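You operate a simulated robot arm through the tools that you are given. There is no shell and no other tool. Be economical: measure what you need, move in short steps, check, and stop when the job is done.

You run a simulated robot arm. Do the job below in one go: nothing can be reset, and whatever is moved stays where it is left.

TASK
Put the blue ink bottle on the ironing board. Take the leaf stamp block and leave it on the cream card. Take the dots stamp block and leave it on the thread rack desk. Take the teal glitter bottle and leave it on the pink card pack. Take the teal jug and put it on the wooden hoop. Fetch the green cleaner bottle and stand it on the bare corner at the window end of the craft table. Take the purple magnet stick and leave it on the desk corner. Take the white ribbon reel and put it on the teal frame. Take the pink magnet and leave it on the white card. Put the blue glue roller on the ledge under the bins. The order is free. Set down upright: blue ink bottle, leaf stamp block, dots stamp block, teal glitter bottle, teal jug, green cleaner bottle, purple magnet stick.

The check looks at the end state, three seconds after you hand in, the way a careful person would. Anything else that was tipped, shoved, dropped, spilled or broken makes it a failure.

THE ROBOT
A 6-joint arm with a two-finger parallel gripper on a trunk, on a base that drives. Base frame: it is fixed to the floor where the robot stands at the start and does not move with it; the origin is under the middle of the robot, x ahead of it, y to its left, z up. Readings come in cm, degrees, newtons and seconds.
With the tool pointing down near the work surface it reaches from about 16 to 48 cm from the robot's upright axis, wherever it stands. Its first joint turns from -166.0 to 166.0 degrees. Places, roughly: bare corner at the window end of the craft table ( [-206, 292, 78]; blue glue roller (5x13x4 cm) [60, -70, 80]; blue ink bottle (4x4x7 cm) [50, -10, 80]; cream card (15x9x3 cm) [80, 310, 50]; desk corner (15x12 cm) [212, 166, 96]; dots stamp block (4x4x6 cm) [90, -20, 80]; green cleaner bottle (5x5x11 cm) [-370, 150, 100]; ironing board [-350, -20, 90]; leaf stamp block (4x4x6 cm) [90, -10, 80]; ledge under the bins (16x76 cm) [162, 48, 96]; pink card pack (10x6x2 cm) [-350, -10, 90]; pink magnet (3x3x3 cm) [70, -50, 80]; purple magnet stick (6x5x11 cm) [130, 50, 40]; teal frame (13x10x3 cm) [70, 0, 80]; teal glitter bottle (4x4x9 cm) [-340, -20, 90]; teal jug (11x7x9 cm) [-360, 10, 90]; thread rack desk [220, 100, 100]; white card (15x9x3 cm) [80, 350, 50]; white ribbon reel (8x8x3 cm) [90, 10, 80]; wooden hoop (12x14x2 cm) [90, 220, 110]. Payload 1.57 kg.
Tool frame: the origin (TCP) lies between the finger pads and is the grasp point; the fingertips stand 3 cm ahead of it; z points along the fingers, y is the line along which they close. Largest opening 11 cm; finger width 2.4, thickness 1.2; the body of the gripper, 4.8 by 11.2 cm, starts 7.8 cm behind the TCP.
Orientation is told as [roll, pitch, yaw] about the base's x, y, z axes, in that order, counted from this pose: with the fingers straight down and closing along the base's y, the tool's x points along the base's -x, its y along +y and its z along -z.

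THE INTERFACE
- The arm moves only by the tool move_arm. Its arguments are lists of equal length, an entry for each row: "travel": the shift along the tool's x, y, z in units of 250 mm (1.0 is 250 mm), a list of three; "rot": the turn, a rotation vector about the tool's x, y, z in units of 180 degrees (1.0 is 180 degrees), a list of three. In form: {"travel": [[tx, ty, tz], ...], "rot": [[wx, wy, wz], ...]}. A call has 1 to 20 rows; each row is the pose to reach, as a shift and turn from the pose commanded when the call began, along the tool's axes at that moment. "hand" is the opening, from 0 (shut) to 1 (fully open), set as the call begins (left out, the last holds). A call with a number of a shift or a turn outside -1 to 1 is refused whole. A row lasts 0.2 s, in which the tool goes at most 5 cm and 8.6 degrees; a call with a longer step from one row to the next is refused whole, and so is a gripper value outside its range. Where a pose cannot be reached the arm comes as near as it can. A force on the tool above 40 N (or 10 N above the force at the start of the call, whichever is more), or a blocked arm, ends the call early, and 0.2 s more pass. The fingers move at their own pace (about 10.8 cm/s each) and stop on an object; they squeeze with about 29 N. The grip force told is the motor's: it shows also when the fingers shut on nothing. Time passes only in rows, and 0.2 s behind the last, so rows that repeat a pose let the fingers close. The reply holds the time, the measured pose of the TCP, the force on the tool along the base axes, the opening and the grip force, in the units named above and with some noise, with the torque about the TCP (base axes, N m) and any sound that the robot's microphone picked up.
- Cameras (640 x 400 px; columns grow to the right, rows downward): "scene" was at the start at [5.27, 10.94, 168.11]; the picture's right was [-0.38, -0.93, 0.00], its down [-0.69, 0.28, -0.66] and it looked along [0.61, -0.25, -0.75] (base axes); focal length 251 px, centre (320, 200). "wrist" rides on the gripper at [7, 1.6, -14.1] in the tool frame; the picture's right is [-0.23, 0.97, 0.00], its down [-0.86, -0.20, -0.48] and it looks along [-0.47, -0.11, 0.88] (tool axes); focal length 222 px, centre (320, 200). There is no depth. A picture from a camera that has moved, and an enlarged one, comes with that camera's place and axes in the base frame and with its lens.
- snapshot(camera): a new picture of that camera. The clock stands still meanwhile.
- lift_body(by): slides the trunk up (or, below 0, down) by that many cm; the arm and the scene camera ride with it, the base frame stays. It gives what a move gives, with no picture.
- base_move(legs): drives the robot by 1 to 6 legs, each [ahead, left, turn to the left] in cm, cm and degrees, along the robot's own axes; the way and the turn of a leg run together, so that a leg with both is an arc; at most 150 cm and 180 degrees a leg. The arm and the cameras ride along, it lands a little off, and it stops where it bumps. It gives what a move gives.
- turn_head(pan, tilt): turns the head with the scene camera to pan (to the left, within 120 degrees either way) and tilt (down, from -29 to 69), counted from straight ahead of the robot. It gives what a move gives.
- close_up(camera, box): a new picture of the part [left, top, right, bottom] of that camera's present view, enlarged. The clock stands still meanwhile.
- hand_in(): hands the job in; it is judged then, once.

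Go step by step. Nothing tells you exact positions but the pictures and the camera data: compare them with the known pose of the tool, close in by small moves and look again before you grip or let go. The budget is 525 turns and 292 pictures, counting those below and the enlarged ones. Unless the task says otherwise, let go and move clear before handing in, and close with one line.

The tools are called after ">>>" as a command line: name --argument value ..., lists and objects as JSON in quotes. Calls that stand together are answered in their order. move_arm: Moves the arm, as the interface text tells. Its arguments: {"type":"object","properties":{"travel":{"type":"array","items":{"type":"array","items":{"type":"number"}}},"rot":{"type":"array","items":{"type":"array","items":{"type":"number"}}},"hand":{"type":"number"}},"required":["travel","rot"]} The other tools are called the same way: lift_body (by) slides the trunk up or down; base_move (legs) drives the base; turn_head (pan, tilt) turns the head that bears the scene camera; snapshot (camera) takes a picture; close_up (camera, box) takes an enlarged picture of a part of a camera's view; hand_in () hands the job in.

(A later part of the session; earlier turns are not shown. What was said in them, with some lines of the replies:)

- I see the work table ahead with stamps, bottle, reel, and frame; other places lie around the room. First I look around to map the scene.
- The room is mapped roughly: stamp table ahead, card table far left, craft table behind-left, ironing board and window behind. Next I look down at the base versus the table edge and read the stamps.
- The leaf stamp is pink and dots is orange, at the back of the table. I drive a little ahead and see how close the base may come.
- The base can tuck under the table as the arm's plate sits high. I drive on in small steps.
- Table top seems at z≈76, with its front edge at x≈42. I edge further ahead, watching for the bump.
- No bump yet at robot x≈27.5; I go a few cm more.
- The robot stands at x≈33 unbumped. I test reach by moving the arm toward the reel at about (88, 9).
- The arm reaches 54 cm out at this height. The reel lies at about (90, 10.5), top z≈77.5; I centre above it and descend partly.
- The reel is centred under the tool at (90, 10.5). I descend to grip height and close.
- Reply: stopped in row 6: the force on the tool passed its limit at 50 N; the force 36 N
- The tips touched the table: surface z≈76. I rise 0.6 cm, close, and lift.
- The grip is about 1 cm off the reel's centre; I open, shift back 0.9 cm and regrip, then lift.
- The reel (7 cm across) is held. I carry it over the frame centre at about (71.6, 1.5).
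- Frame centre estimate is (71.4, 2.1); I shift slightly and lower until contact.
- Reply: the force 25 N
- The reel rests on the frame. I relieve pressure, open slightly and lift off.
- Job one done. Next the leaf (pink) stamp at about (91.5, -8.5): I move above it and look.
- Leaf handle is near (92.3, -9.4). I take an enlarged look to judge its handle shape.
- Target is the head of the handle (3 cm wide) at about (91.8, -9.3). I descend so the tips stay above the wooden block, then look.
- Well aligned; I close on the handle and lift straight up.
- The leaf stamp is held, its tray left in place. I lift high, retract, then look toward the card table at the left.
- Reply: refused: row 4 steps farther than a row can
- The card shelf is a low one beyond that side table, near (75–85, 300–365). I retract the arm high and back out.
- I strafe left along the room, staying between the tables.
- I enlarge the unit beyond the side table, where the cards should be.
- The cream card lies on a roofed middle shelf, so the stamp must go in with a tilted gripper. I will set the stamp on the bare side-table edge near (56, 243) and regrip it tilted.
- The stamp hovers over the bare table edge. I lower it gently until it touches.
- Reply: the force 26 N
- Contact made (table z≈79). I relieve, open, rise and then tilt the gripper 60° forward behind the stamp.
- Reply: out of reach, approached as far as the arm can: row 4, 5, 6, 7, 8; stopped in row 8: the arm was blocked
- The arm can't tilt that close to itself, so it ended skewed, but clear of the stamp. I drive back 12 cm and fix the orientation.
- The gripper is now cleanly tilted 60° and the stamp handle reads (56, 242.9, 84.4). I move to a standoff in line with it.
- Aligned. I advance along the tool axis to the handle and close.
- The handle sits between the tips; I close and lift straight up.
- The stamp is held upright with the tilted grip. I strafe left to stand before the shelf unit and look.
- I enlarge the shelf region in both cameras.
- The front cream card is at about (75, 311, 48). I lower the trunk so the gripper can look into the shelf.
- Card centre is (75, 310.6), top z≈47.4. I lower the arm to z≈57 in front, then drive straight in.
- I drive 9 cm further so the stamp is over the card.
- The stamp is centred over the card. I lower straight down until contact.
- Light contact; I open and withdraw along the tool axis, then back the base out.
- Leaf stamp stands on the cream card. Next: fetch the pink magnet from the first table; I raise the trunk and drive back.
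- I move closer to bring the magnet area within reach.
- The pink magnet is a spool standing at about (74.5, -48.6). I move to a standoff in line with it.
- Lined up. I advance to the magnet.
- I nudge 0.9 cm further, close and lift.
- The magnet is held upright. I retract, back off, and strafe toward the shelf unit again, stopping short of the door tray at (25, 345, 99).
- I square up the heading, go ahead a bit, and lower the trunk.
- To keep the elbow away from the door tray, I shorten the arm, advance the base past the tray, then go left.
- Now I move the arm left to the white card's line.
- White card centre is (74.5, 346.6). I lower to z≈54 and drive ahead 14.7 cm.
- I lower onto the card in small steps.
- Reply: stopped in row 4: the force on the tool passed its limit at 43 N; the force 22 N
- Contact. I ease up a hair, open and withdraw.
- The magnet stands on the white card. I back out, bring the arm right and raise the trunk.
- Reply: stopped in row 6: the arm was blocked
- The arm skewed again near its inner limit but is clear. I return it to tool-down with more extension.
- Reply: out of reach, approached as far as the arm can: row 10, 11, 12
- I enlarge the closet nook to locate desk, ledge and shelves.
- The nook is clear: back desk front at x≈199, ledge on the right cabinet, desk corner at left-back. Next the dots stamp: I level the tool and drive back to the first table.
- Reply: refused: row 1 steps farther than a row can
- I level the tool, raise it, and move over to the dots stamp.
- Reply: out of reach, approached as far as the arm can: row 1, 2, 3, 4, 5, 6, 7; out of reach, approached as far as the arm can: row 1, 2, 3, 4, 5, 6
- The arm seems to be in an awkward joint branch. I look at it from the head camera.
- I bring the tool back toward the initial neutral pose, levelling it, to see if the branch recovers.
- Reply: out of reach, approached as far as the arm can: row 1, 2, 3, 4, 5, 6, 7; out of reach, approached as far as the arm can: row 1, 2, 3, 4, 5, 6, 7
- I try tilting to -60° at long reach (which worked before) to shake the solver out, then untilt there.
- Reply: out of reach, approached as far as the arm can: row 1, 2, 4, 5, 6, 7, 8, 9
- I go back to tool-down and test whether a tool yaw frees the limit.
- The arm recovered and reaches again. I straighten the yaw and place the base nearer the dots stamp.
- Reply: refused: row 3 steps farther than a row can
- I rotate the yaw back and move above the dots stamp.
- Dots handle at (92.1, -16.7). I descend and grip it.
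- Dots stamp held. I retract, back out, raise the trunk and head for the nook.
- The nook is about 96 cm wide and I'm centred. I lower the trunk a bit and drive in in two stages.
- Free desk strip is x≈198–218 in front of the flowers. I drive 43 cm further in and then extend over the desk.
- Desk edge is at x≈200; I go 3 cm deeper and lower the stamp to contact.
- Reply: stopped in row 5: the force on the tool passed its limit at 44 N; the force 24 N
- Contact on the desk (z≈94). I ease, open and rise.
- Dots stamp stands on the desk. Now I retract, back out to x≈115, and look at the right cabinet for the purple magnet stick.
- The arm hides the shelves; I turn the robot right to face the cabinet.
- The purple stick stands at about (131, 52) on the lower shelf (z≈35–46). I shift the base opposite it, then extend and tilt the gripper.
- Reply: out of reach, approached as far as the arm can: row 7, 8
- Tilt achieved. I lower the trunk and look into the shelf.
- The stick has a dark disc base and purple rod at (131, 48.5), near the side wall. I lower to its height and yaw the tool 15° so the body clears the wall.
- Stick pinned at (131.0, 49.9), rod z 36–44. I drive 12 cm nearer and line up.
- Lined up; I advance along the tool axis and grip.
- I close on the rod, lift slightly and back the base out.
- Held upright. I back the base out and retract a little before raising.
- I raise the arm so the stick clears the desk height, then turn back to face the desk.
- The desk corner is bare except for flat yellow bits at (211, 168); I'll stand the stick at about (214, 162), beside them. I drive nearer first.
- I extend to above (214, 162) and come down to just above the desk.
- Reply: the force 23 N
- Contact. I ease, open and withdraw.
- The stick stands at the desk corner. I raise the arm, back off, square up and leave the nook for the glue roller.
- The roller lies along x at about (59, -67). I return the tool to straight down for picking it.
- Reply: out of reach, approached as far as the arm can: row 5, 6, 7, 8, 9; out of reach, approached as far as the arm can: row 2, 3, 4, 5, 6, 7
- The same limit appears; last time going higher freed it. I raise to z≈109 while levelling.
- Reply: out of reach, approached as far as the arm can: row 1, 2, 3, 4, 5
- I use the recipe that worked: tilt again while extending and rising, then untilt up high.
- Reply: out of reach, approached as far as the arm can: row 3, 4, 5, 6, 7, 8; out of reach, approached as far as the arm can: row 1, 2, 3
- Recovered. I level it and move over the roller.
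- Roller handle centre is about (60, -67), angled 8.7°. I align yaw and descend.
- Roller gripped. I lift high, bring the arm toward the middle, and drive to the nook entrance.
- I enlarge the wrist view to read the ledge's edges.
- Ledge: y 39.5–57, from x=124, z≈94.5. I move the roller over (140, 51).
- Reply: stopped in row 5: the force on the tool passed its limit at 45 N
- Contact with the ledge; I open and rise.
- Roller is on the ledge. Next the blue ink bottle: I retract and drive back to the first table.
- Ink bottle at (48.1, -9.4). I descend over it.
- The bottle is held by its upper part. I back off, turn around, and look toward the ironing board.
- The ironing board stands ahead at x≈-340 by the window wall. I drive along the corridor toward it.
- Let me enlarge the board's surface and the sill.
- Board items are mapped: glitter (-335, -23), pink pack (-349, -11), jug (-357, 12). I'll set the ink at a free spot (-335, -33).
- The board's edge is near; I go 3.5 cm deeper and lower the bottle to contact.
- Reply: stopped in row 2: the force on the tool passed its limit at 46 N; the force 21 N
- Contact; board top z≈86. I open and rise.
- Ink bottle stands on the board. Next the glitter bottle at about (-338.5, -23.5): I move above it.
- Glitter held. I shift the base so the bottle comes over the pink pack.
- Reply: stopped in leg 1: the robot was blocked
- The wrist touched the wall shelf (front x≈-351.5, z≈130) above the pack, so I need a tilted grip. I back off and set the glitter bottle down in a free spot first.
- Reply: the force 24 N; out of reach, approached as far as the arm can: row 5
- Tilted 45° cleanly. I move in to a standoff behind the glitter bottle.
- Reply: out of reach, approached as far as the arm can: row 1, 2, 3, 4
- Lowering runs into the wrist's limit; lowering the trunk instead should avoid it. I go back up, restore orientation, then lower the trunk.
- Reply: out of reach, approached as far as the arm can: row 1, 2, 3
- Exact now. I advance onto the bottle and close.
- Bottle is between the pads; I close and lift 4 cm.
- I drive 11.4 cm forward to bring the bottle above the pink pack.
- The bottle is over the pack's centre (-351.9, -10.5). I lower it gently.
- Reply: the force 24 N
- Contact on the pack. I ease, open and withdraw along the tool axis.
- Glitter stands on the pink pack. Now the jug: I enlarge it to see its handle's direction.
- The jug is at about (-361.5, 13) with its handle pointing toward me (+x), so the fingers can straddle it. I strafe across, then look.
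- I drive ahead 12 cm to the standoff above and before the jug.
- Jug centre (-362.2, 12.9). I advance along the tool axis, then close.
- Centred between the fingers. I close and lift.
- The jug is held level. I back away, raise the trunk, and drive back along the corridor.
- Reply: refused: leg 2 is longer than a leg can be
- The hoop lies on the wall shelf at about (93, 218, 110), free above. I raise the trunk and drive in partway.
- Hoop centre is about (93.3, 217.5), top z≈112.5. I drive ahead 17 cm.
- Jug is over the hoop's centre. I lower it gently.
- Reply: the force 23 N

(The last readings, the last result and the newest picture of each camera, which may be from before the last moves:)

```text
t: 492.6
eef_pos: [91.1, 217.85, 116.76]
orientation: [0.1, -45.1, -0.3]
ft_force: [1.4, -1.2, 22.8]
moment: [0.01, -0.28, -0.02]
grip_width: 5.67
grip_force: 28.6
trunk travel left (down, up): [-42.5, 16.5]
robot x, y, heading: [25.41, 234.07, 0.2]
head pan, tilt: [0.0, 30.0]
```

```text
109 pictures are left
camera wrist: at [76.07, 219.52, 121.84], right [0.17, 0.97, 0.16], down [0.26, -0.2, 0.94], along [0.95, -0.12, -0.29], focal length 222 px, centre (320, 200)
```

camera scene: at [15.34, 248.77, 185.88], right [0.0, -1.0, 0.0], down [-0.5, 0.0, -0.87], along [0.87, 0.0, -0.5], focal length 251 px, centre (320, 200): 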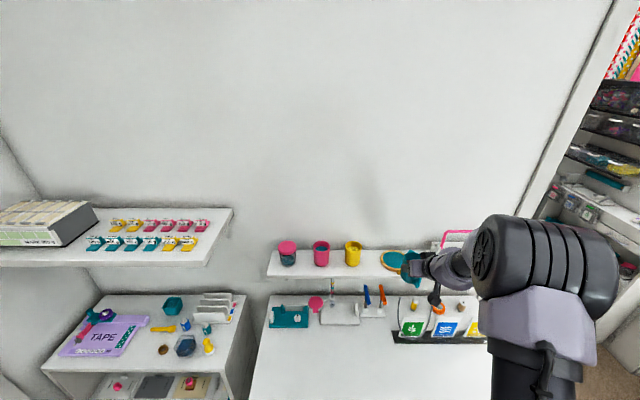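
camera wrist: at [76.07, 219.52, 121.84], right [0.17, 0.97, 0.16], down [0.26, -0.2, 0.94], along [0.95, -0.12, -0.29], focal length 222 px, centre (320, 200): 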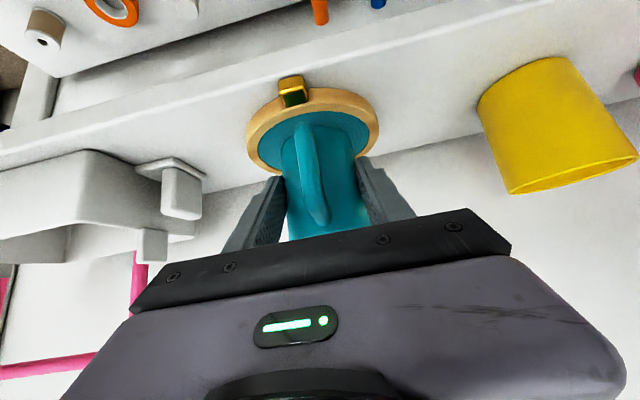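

Contact. I ease up, open wide and withdraw along the tool axis.

>>> move_arm --travel '[[-0.01, 0, -0.01], [-0.01, 0, -0.01]]' --rot '[[0, 0, 0], [0, 0, 0]]'

>>> move_arm --travel '[[0, 0, 0], [0, 0, 0], [0, 0, 0], [0, 0, -0.06], [0, 0, -0.18], [0, 0, -0.34], [0, 0, -0.5]]' --rot '[[0, 0, 0], [0, 0, 0], [0, 0, 0], [0, 0, 0], [0, 0, 0], [0, 0, 0], [0, 0, 0]]' --hand 0.85

>>> snapshot --camera "wrist"

>>> close_up --camera "scene" --box '[340, 220, 500, 340]'

```text
t: 493.2
eef_pos: [91.01, 217.58, 116.75]
orientation: [0.1, -44.8, -0.5]
ft_force: [-1.0, -0.2, 1.7]
moment: [-0.01, 0.07, 0.0]
grip_width: 5.65
grip_force: 29.6
trunk travel left (down, up): [-42.5, 16.5]
robot x, y, heading: [25.66, 234.22, 0.3]
head pan, tilt: [0.0, 30.0]
```

```text
t: 494.8
eef_pos: [82.13, 217.86, 125.91]
orientation: [0.1, -45.0, -0.5]
ft_force: [-0.4, -0.1, -0.3]
moment: [0.01, -0.01, -0.04]
grip_width: 9.37
grip_force: 0.0
trunk travel left (down, up): [-42.5, 16.5]
robot x, y, heading: [25.59, 234.0, 0.1]
head pan, tilt: [0.0, 30.0]
```

```text
108 pictures are left
camera wrist: at [67.2, 219.64, 130.91], right [0.17, 0.97, 0.16], down [0.26, -0.2, 0.94], along [0.95, -0.12, -0.29], focal length 222 px, centre (320, 200)
```

wrist: 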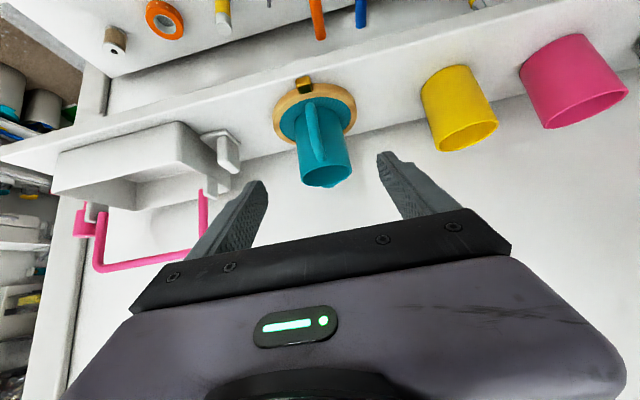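

```text
3.33 times, centred on (420, 280) of scene
camera zoom: at [32.27, 248.03, 185.89], right [0.0, -1.0, 0.0], down [-0.5, 0.0, -0.87], along [0.87, 0.0, -0.5], focal length 838 px, centre (-13, -67)
```

zoom: 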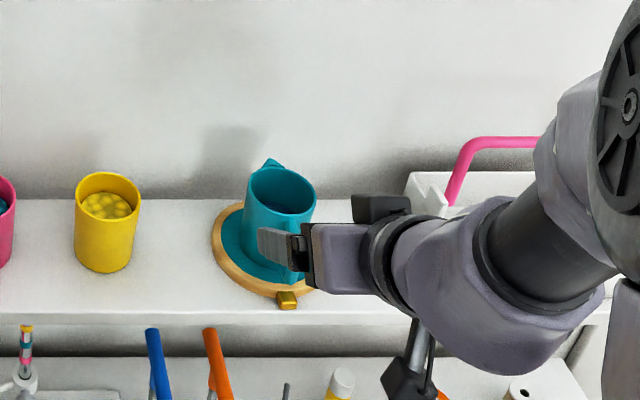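

The jug stands upright on the hoop. Last: the green cleaner on the window sill. I back out, turn around and drive there.

>>> base_move --legs '[[-46, 0, 0], [0, 0, 180], [0, 140, 0], [0, 85, 0]]'

>>> base_move --legs '[[130, 0, 0], [105, 0, 0]]'

>>> turn_head --pan -45 --tilt 30

>>> snapshot --camera "scene"

```text
t: 515.7
eef_pos: [-72.82, 22.21, 125.66]
orientation: [0.0, -44.9, -179.5]
ft_force: [-0.4, -1.3, -0.6]
moment: [-0.01, -0.02, -0.01]
grip_width: 9.37
grip_force: 0.0
trunk travel left (down, up): [-42.5, 16.5]
robot x, y, heading: [-15.77, 7.04, -179.2]
head pan, tilt: [0.0, 30.0]
```

```text
t: 527.2
eef_pos: [-307.99, 15.82, 125.77]
orientation: [0.0, -45.1, -179.0]
ft_force: [-1.0, 0.1, 0.5]
moment: [0.0, 0.01, 0.03]
grip_width: 9.34
grip_force: 0.0
trunk travel left (down, up): [-42.5, 16.5]
robot x, y, heading: [-250.22, 0.86, -178.5]
head pan, tilt: [0.0, 30.0]
```

```text
t: 528.3
eef_pos: [-307.94, 15.82, 125.84]
orientation: [0.0, -45.0, -179.0]
ft_force: [0.2, -0.1, 0.2]
moment: [-0.01, -0.03, -0.03]
grip_width: 9.35
grip_force: 0.0
trunk travel left (down, up): [-42.5, 16.5]
robot x, y, heading: [-250.14, 1.14, -178.6]
head pan, tilt: [-45.0, 30.0]
```

```text
106 pictures are left
camera scene: at [-254.82, -6.87, 185.88], right [0.69, 0.73, 0.0], down [0.36, -0.34, -0.87], along [-0.63, 0.6, -0.5], focal length 251 px, centre (320, 200)
```

scene: 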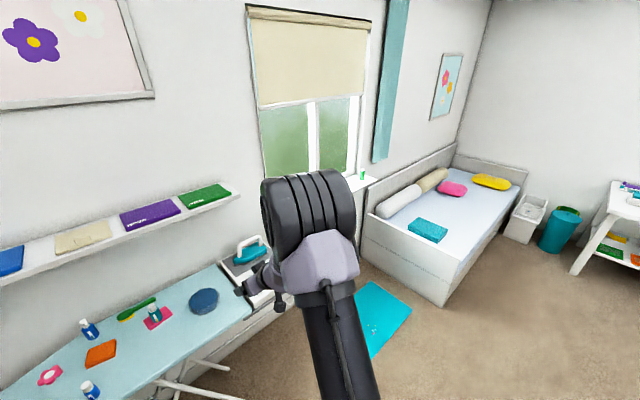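

>>> base_move --legs '[[0, 0, -1.4], [0, -125, 0]]'

>>> turn_head --pan 0 --tilt 30

>>> snapshot --camera "scene"

>>> snapshot --camera "wrist"

```text
t: 535.0
eef_pos: [-307.76, 143.38, 125.66]
orientation: [0.1, -45.0, 179.7]
ft_force: [0.3, -0.4, -0.2]
moment: [-0.02, 0.0, 0.02]
grip_width: 9.33
grip_force: 0.0
trunk travel left (down, up): [-42.5, 16.5]
robot x, y, heading: [-251.25, 127.25, -179.8]
head pan, tilt: [-45.0, 30.0]
```

```text
t: 536.2
eef_pos: [-307.99, 143.52, 125.71]
orientation: [0.0, -45.0, 179.8]
ft_force: [-0.4, -0.2, 0.9]
moment: [0.01, 0.02, -0.04]
grip_width: 9.36
grip_force: 0.1
trunk travel left (down, up): [-42.5, 16.5]
robot x, y, heading: [-250.86, 127.03, -180.0]
head pan, tilt: [0.0, 30.0]
```

```text
105 pictures are left
camera scene: at [-257.89, 113.09, 185.88], right [0.0, 1.0, 0.0], down [0.5, 0.0, -0.87], along [-0.87, 0.0, -0.5], focal length 251 px, centre (320, 200)
```

scene: 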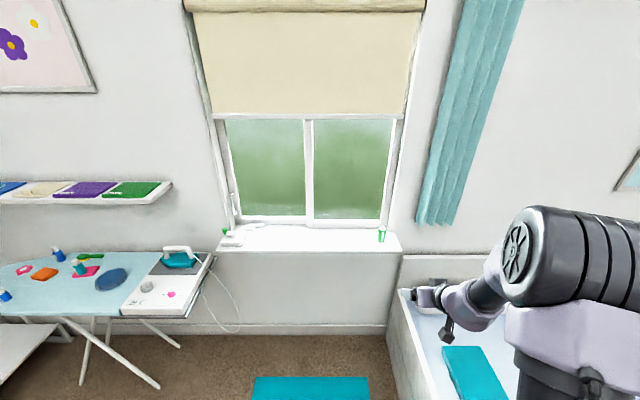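

```text
104 pictures are left
camera wrist: at [-292.96, 141.72, 130.85], right [-0.17, -0.97, 0.16], down [-0.27, 0.2, 0.94], along [-0.95, 0.11, -0.29], focal length 222 px, centre (320, 200)
```

wrist: 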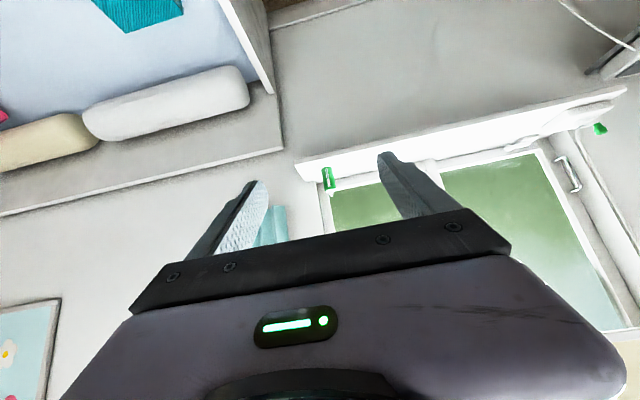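

Bottle mid is at about (-363.3, 145.7, 103), sill z≈98. I lower the trunk and drive closer.

>>> lift_body --by -16

>>> base_move --legs '[[34, -2, 0]]'

>>> snapshot --camera "wrist"

```text
t: 538.0
eef_pos: [-307.92, 143.35, 109.77]
orientation: [0.1, -45.0, 179.6]
ft_force: [0.7, -0.2, 0.6]
moment: [0.0, -0.04, -0.03]
grip_width: 9.35
grip_force: 0.1
trunk travel left (down, up): [-26.5, 32.5]
robot x, y, heading: [-250.69, 127.15, -179.9]
head pan, tilt: [0.0, 30.0]
```

```text
t: 540.2
eef_pos: [-341.9, 144.76, 109.69]
orientation: [0.1, -45.0, -180.0]
ft_force: [-0.6, -0.3, -0.5]
moment: [0.0, 0.0, 0.01]
grip_width: 9.36
grip_force: 0.0
trunk travel left (down, up): [-26.5, 32.5]
robot x, y, heading: [-284.83, 129.0, -179.0]
head pan, tilt: [0.0, 30.0]
```

```text
103 pictures are left
camera wrist: at [-327.01, 143.23, 114.82], right [-0.16, -0.97, 0.16], down [-0.27, 0.2, 0.94], along [-0.95, 0.11, -0.29], focal length 222 px, centre (320, 200)
```

wrist: 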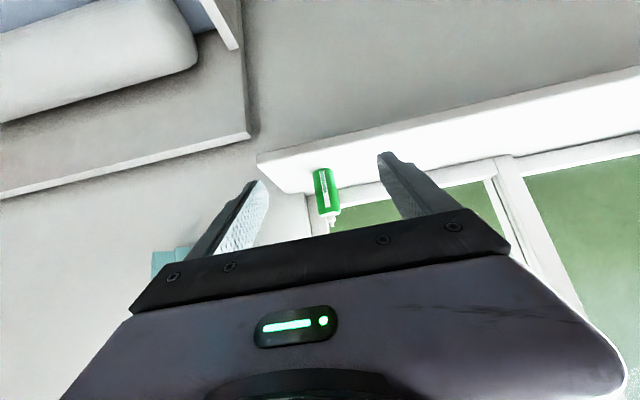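

>>> base_move --legs '[[9, -0.8, -0.6]]'

>>> snapshot --camera "wrist"

>>> turn_head --pan -15 --tilt 35

>>> snapshot --camera "scene"

```text
t: 541.3
eef_pos: [-350.61, 146.06, 109.76]
orientation: [0.1, -44.8, 179.4]
ft_force: [0.5, -0.5, -0.2]
moment: [0.0, -0.03, 0.0]
grip_width: 9.35
grip_force: 0.0
trunk travel left (down, up): [-26.5, 32.5]
robot x, y, heading: [-293.51, 129.86, 179.8]
head pan, tilt: [0.0, 30.0]
```

```text
102 pictures are left
camera wrist: at [-335.74, 144.46, 114.8], right [-0.17, -0.97, 0.16], down [-0.27, 0.2, 0.94], along [-0.95, 0.12, -0.29], focal length 222 px, centre (320, 200)
```

wrist: 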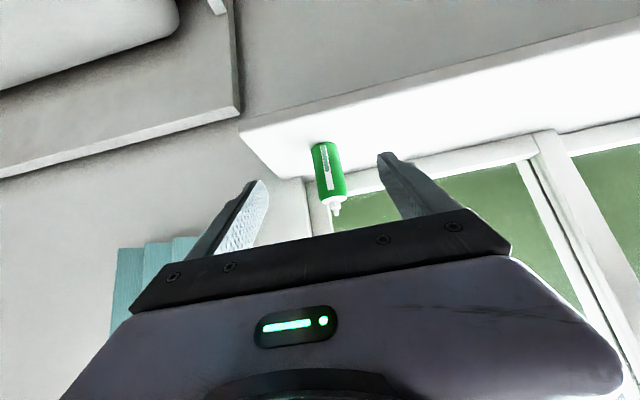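

```text
t: 542.1
eef_pos: [-350.56, 146.1, 109.72]
orientation: [0.1, -45.1, 179.5]
ft_force: [0.2, -0.5, -0.1]
moment: [-0.01, 0.0, 0.02]
grip_width: 9.38
grip_force: 0.0
trunk travel left (down, up): [-26.5, 32.5]
robot x, y, heading: [-293.73, 129.85, 179.7]
head pan, tilt: [-15.0, 35.0]
```

```text
101 pictures are left
camera scene: at [-300.15, 117.94, 169.11], right [0.26, 0.97, 0.0], down [0.55, -0.15, -0.82], along [-0.79, 0.21, -0.57], focal length 251 px, centre (320, 200)
```

scene: 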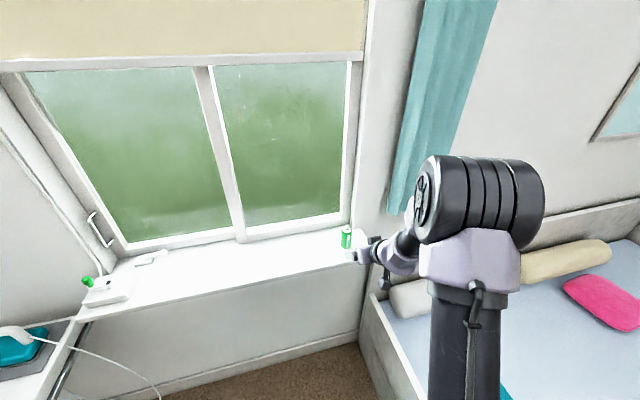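

Triangulated: bottle mid (-367.7, 146.5, 100.7), sill z≈96.5. I narrow the fingers and drive to the standoff.

>>> base_move --legs '[[10.2, -0.3, 0]]'

>>> move_arm --travel '[[0, 0, 0], [0, 0, 0], [0, 0, 0]]' --rot '[[0, 0, 0], [0, 0, 0], [0, 0, 0]]' --hand 0.68

>>> snapshot --camera "wrist"

```text
t: 543.2
eef_pos: [-360.67, 146.45, 109.77]
orientation: [0.1, -44.9, 179.3]
ft_force: [-0.2, 0.2, -0.4]
moment: [0.03, -0.02, 0.01]
grip_width: 9.36
grip_force: 0.1
trunk travel left (down, up): [-26.5, 32.5]
robot x, y, heading: [-303.93, 129.97, 179.8]
head pan, tilt: [-15.0, 35.0]
```

```text
t: 544.0
eef_pos: [-360.5, 146.49, 109.77]
orientation: [0.1, -45.0, 179.3]
ft_force: [0.8, -1.3, 0.2]
moment: [-0.01, -0.01, 0.0]
grip_width: 7.5
grip_force: 0.1
trunk travel left (down, up): [-26.5, 32.5]
robot x, y, heading: [-303.77, 130.12, 179.8]
head pan, tilt: [-15.0, 35.0]
```

```text
100 pictures are left
camera wrist: at [-345.62, 144.82, 114.84], right [-0.17, -0.97, 0.16], down [-0.26, 0.2, 0.94], along [-0.95, 0.12, -0.29], focal length 222 px, centre (320, 200)
```

wrist: 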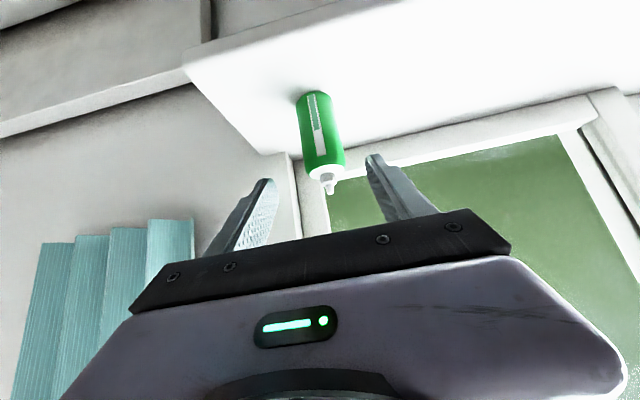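

>>> move_arm --travel '[[0.008, 0, 0.1], [0.016, 0, 0.18], [0.02, 0, 0.25], [0.02, 0, 0.25]]' --rot '[[0, 0, 0], [0, 0, 0], [0, 0, 0], [0, 0, 0]]'

>>> snapshot --camera "wrist"

>>> close_up --camera "scene" --box '[300, 190, 430, 300]'

```text
t: 545.0
eef_pos: [-364.66, 146.66, 105.1]
orientation: [0.1, -45.0, 179.2]
ft_force: [-0.4, 0.4, -0.1]
moment: [-0.02, 0.02, -0.02]
grip_width: 7.51
grip_force: 0.0
trunk travel left (down, up): [-26.5, 32.5]
robot x, y, heading: [-303.49, 130.18, 180.0]
head pan, tilt: [-15.0, 35.0]
```

```text
99 pictures are left
camera wrist: at [-349.85, 144.88, 110.1], right [-0.17, -0.97, 0.16], down [-0.26, 0.2, 0.94], along [-0.95, 0.12, -0.29], focal length 222 px, centre (320, 200)
```

wrist: 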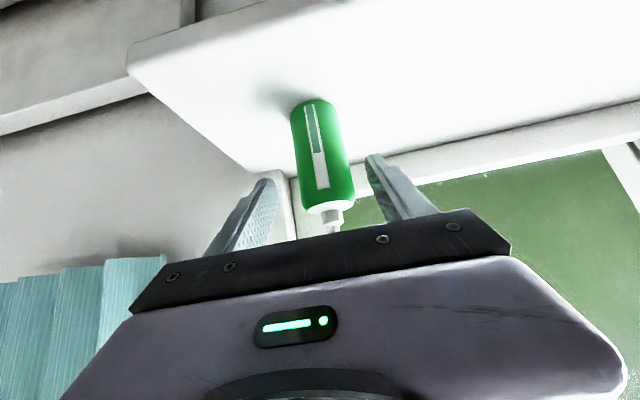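

```text
3.64 times, centred on (365, 245) of scene
camera zoom: at [-310.11, 118.27, 169.11], right [0.26, 0.97, 0.0], down [0.55, -0.15, -0.82], along [-0.79, 0.21, -0.57], focal length 914 px, centre (156, 36)
```

zoom: 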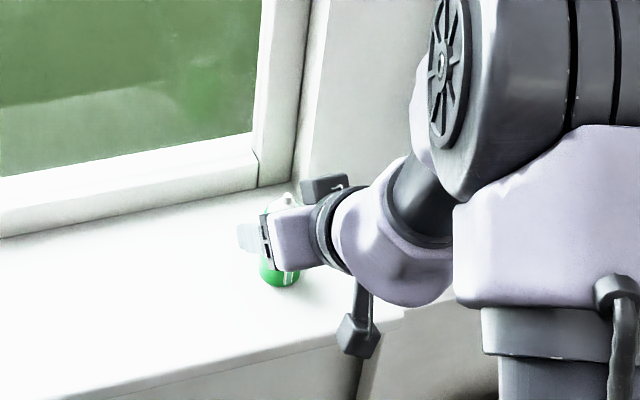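

>>> move_arm --travel '[[0.004, 0.004, 0.06], [0.006, 0.006, 0.115], [0.006, 0.006, 0.115]]' --rot '[[0, 0, 0], [0, 0, 0], [0, 0, 0]]'

>>> snapshot --camera "wrist"

```text
t: 545.8
eef_pos: [-366.51, 146.42, 102.84]
orientation: [0.1, -45.0, 179.3]
ft_force: [0.4, 0.3, -0.4]
moment: [0.0, 0.03, -0.01]
grip_width: 7.53
grip_force: 0.1
trunk travel left (down, up): [-26.5, 32.5]
robot x, y, heading: [-303.44, 129.87, 179.8]
head pan, tilt: [-15.0, 35.0]
```

```text
97 pictures are left
camera wrist: at [-351.75, 144.8, 107.87], right [-0.17, -0.97, 0.16], down [-0.26, 0.2, 0.94], along [-0.95, 0.12, -0.29], focal length 222 px, centre (320, 200)
```

wrist: 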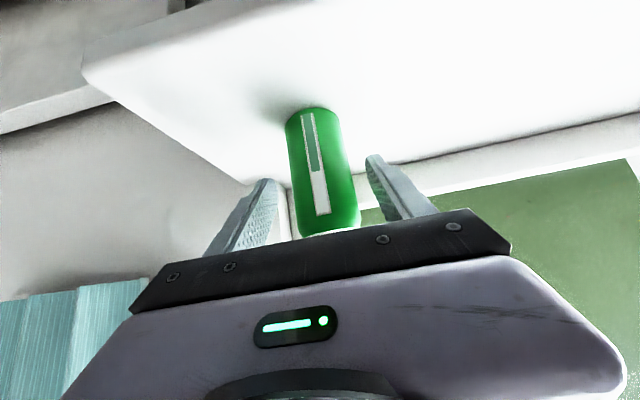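

The bottle body is between the fingers. I close and lift.

>>> move_arm --travel '[[0, 0, 0], [0, 0, 0], [0, 0, 0], [0, 0, 0]]' --rot '[[0, 0, 0], [0, 0, 0], [0, 0, 0], [0, 0, 0]]' --hand 0

>>> move_arm --travel '[[-0.03, 0, -0.03], [-0.1, 0, -0.1], [-0.17, 0, -0.17]]' --rot '[[0, 0, 0], [0, 0, 0], [0, 0, 0]]'

>>> snapshot --camera "wrist"

```text
t: 546.8
eef_pos: [-366.69, 146.44, 102.75]
orientation: [0.1, -45.0, 179.3]
ft_force: [-0.5, -0.2, -0.1]
moment: [0.03, 0.01, 0.02]
grip_width: 3.88
grip_force: 28.5
trunk travel left (down, up): [-26.5, 32.5]
robot x, y, heading: [-303.74, 129.86, 179.8]
head pan, tilt: [-15.0, 35.0]
```

```text
t: 547.6
eef_pos: [-366.48, 146.51, 108.85]
orientation: [0.1, -45.1, 179.4]
ft_force: [0.4, -0.7, -0.7]
moment: [0.04, -0.02, -0.04]
grip_width: 3.9
grip_force: 28.7
trunk travel left (down, up): [-26.5, 32.5]
robot x, y, heading: [-303.71, 130.07, 180.0]
head pan, tilt: [-15.0, 35.0]
```

```text
96 pictures are left
camera wrist: at [-351.66, 144.8, 113.9], right [-0.17, -0.97, 0.16], down [-0.26, 0.2, 0.94], along [-0.95, 0.12, -0.29], focal length 222 px, centre (320, 200)
```

wrist: 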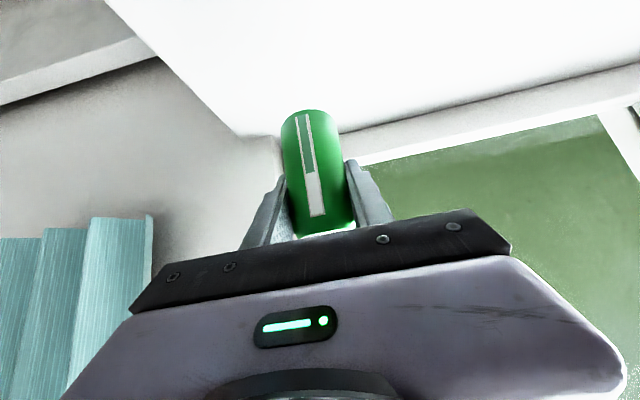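

The cleaner is held upright. I back out and turn to face along the craft table's window end.

>>> base_move --legs '[[-54, 0, 0], [0, 0, -90]]'

>>> turn_head --pan -30 --tilt 35

>>> snapshot --camera "scene"

```text
t: 554.6
eef_pos: [-233.39, 192.64, 108.79]
orientation: [0.1, -45.0, 88.7]
ft_force: [-0.4, -0.9, 0.6]
moment: [0.0, 0.03, 0.02]
grip_width: 3.91
grip_force: 29.3
trunk travel left (down, up): [-26.5, 32.5]
robot x, y, heading: [-250.24, 130.08, 89.5]
head pan, tilt: [-15.0, 35.0]
```

```text
t: 555.3
eef_pos: [-233.38, 192.64, 108.84]
orientation: [0.1, -45.0, 88.8]
ft_force: [-1.3, 0.4, 0.7]
moment: [0.01, 0.01, 0.02]
grip_width: 3.94
grip_force: 29.2
trunk travel left (down, up): [-26.5, 32.5]
robot x, y, heading: [-250.21, 129.98, 89.6]
head pan, tilt: [-30.0, 35.0]
```

```text
95 pictures are left
camera scene: at [-259.88, 135.57, 169.1], right [0.86, -0.51, 0.0], down [-0.29, -0.49, -0.82], along [0.42, 0.7, -0.57], focal length 251 px, centre (320, 200)
```

scene: 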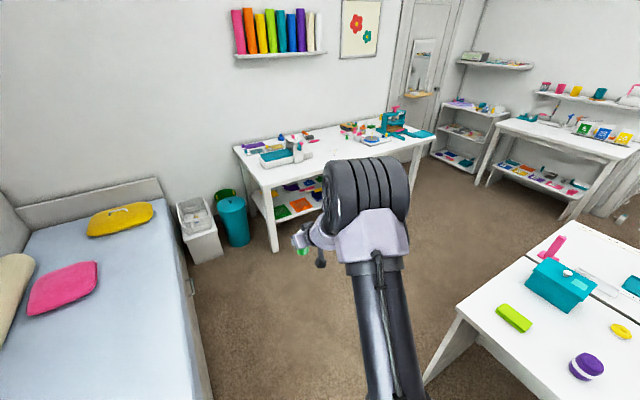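

The craft table is the one by the back wall; its window-end front corner is at (-218, 283). I drive toward it.

>>> base_move --legs '[[80, -27, 0.5]]'

>>> turn_head --pan 0 --tilt 40

>>> snapshot --camera "scene"

>>> snapshot --camera "wrist"

```text
t: 559.9
eef_pos: [-206.28, 273.57, 108.83]
orientation: [0.0, -45.0, 89.2]
ft_force: [0.1, 0.1, -0.5]
moment: [0.0, -0.01, -0.01]
grip_width: 3.9
grip_force: 29.3
trunk travel left (down, up): [-26.5, 32.5]
robot x, y, heading: [-222.77, 210.87, 89.8]
head pan, tilt: [-30.0, 35.0]
```

```text
t: 560.8
eef_pos: [-206.47, 273.54, 108.71]
orientation: [0.2, -45.0, 89.4]
ft_force: [-0.2, 1.0, 0.2]
moment: [-0.01, 0.0, -0.02]
grip_width: 3.89
grip_force: 28.8
trunk travel left (down, up): [-26.5, 32.5]
robot x, y, heading: [-222.47, 210.52, 89.8]
head pan, tilt: [0.0, 40.0]
```

```text
94 pictures are left
camera scene: at [-236.85, 217.06, 168.35], right [1.0, 0.0, 0.0], down [0.0, -0.64, -0.77], along [0.0, 0.77, -0.64], focal length 251 px, centre (320, 200)
```

scene: 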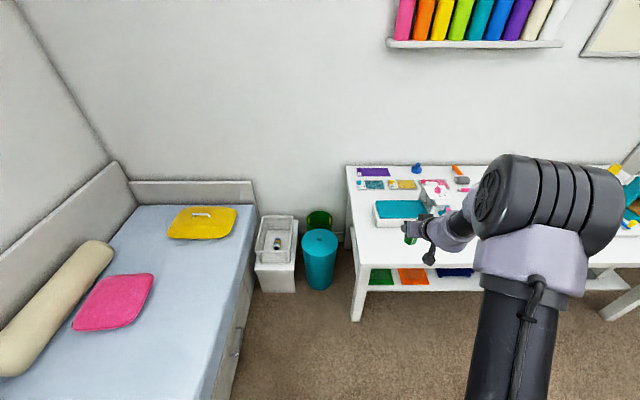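

```text
93 pictures are left
camera wrist: at [-208.23, 258.7, 113.88], right [-0.97, 0.17, 0.16], down [0.2, 0.26, 0.94], along [0.12, 0.95, -0.29], focal length 222 px, centre (320, 200)
```

wrist: 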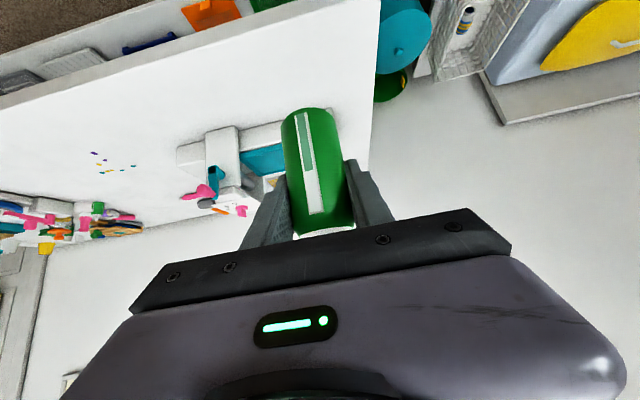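

The bare corner is x≈-222…-195, y 283–303 in front of the machine. I drive 17 cm ahead and lower the trunk.

>>> base_move --legs '[[17.6, 0.6, 0]]'

>>> lift_body --by -20

>>> snapshot --camera "wrist"

>>> snapshot --camera "scene"

```text
t: 562.3
eef_pos: [-207.03, 291.68, 108.79]
orientation: [0.1, -44.9, 89.3]
ft_force: [0.8, 1.9, -0.7]
moment: [-0.01, 0.01, 0.0]
grip_width: 3.87
grip_force: 29.8
trunk travel left (down, up): [-26.5, 32.5]
robot x, y, heading: [-223.12, 228.7, 90.0]
head pan, tilt: [0.0, 40.0]
```

```text
t: 564.5
eef_pos: [-207.04, 291.59, 88.84]
orientation: [0.1, -45.1, 89.3]
ft_force: [-0.4, -0.4, -1.2]
moment: [0.01, 0.0, -0.01]
grip_width: 3.89
grip_force: 29.1
trunk travel left (down, up): [-6.5, 52.5]
robot x, y, heading: [-223.71, 229.08, 90.0]
head pan, tilt: [0.0, 40.0]
```

```text
92 pictures are left
camera wrist: at [-208.8, 276.81, 93.89], right [-0.97, 0.17, 0.16], down [0.2, 0.26, 0.94], along [0.12, 0.95, -0.29], focal length 222 px, centre (320, 200)
```

wrist: 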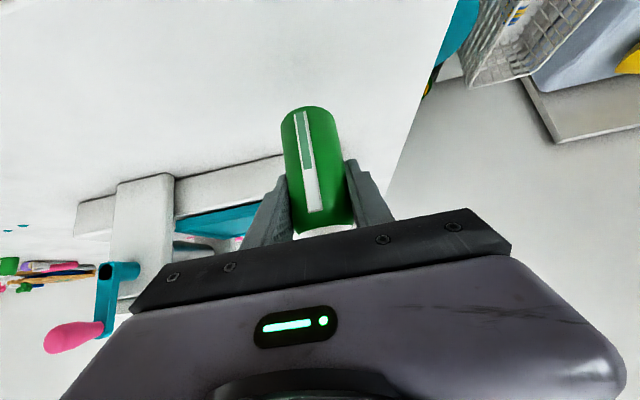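

```text
91 pictures are left
camera scene: at [-237.41, 235.16, 148.36], right [1.0, 0.0, 0.0], down [0.0, -0.64, -0.77], along [0.0, 0.77, -0.64], focal length 251 px, centre (320, 200)
```

scene: 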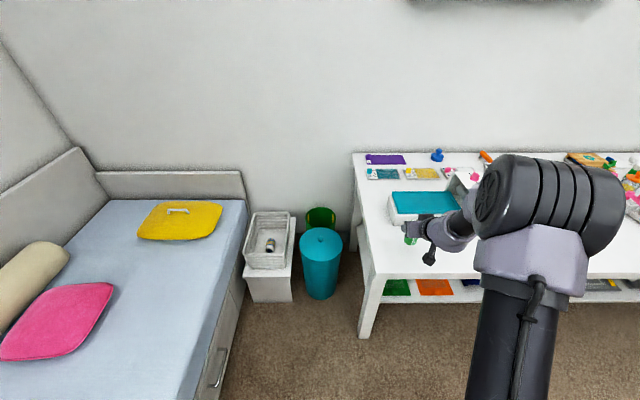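

I lower the bottle to the table in small steps.

>>> move_arm --travel '[[0.05, 0, 0.05], [0.1, 0, 0.1], [0.12, 0, 0.12], [0.132, 0, 0.132], [0.144, 0, 0.144], [0.156, 0, 0.156], [0.168, 0, 0.168], [0.18, 0, 0.18]]' --rot '[[0, 0, 0], [0, 0, 0], [0, 0, 0], [0, 0, 0], [0, 0, 0], [0, 0, 0], [0, 0, 0], [0, 0, 0]]'

>>> snapshot --camera "wrist"

```text
t: 566.3
eef_pos: [-207.16, 291.55, 82.54]
orientation: [0.1, -45.2, 89.3]
ft_force: [5.3, 3.1, 20.5]
moment: [0.11, -0.36, -0.06]
grip_width: 3.91
grip_force: 29.3
trunk travel left (down, up): [-6.5, 52.5]
robot x, y, heading: [-223.39, 228.94, 89.9]
head pan, tilt: [0.0, 40.0]
```

```text
90 pictures are left
camera wrist: at [-208.86, 276.72, 87.61], right [-0.97, 0.17, 0.16], down [0.2, 0.26, 0.94], along [0.12, 0.95, -0.29], focal length 222 px, centre (320, 200)
```

wrist: 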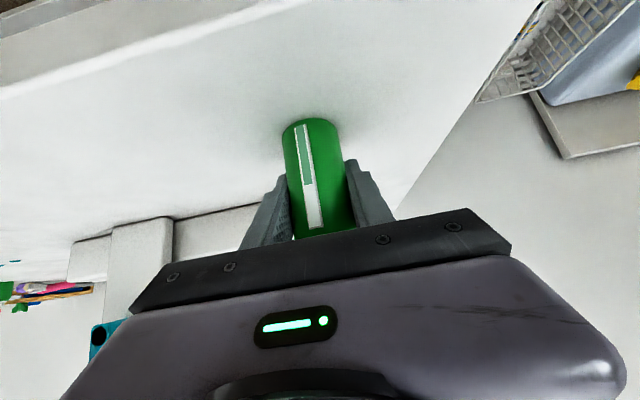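

Contact. I ease up, open and withdraw.

>>> move_arm --travel '[[-0.01, 0, -0.01], [-0.01, 0, -0.01]]' --rot '[[0, 0, 0], [0, 0, 0]]'

>>> move_arm --travel '[[0, 0, 0], [0, 0, 0], [0, 0, 0], [0, 0, -0.08], [0, 0, -0.22], [0, 0, -0.38], [0, 0, -0.54]]' --rot '[[0, 0, 0], [0, 0, 0], [0, 0, 0], [0, 0, 0], [0, 0, 0], [0, 0, 0], [0, 0, 0]]' --hand 0.7

>>> snapshot --camera "wrist"

```text
t: 566.9
eef_pos: [-207.07, 291.56, 82.78]
orientation: [0.2, -44.9, 89.3]
ft_force: [-0.9, 0.6, -1.0]
moment: [-0.04, 0.0, 0.0]
grip_width: 3.97
grip_force: 29.7
trunk travel left (down, up): [-6.5, 52.5]
robot x, y, heading: [-223.38, 228.74, 89.8]
head pan, tilt: [0.0, 40.0]
```

```text
t: 568.5
eef_pos: [-207.07, 282.04, 92.32]
orientation: [0.1, -44.9, 89.3]
ft_force: [-0.2, 0.0, -0.1]
moment: [0.0, 0.03, -0.01]
grip_width: 7.71
grip_force: 0.0
trunk travel left (down, up): [-6.5, 52.5]
robot x, y, heading: [-223.39, 229.1, 89.8]
head pan, tilt: [0.0, 40.0]
```

```text
89 pictures are left
camera wrist: at [-208.88, 267.2, 97.39], right [-0.97, 0.17, 0.16], down [0.2, 0.26, 0.94], along [0.12, 0.95, -0.29], focal length 222 px, centre (320, 200)
```

wrist: 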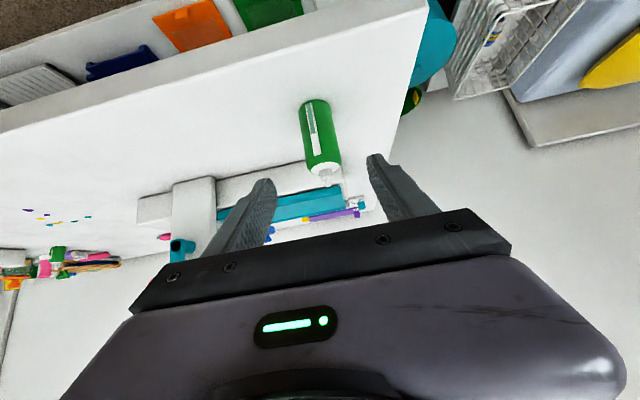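

The cleaner stands on the bare corner. I back clear and take a last look.

>>> base_move --legs '[[-25, 0, 0]]'

>>> turn_head --pan -70 --tilt 20

>>> close_up --camera "scene" --box '[200, 120, 440, 270]'

>>> turn_head --pan 0 --tilt 35

>>> snapshot --camera "scene"

```text
t: 570.3
eef_pos: [-207.17, 256.94, 92.19]
orientation: [0.0, -45.1, 89.4]
ft_force: [0.5, -0.1, 0.1]
moment: [0.01, 0.02, -0.01]
grip_width: 7.71
grip_force: 0.1
trunk travel left (down, up): [-6.5, 52.5]
robot x, y, heading: [-223.47, 203.78, 89.6]
head pan, tilt: [0.0, 40.0]
```

```text
t: 571.7
eef_pos: [-207.16, 256.86, 92.23]
orientation: [0.0, -45.1, 89.3]
ft_force: [0.3, 0.1, -0.3]
moment: [0.02, -0.01, 0.0]
grip_width: 7.68
grip_force: 0.2
trunk travel left (down, up): [-6.5, 52.5]
robot x, y, heading: [-223.48, 203.36, 89.8]
head pan, tilt: [-70.0, 20.0]
```

```text
2.67 times, centred on (320, 195) of scene
camera zoom: at [-228.72, 204.62, 151.49], right [0.34, -0.94, 0.0], down [-0.32, -0.12, -0.94], along [0.88, 0.32, -0.34], focal length 670 px, centre (320, 213)
```

zoom: 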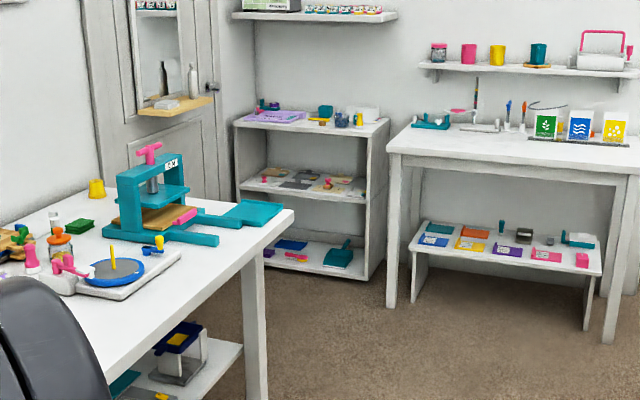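

```text
t: 573.1
eef_pos: [-207.18, 257.02, 92.32]
orientation: [0.1, -45.0, 89.4]
ft_force: [-0.1, 0.4, 0.5]
moment: [0.01, -0.03, -0.01]
grip_width: 7.69
grip_force: 0.0
trunk travel left (down, up): [-6.5, 52.5]
robot x, y, heading: [-223.9, 203.79, 89.8]
head pan, tilt: [0.0, 35.0]
```

```text
87 pictures are left
camera scene: at [-237.45, 210.24, 149.1], right [1.0, 0.0, 0.0], down [0.0, -0.57, -0.82], along [0.0, 0.82, -0.57], focal length 251 px, centre (320, 200)
```

scene: 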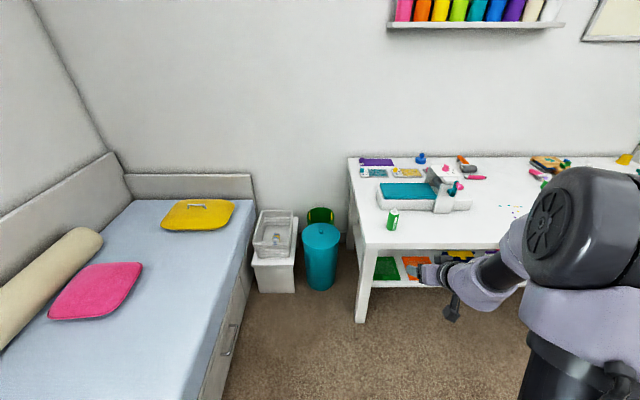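

Everything stands where it should: the cleaner is on the bare corner, the jug on the hoop, and the stamps and magnets in place. I hand in.

>>> hand_in

```text
The job is handed in.
```

All ten items are in their target places and the job is handed in; the seven that had to stand upright were upright when I let go of them.
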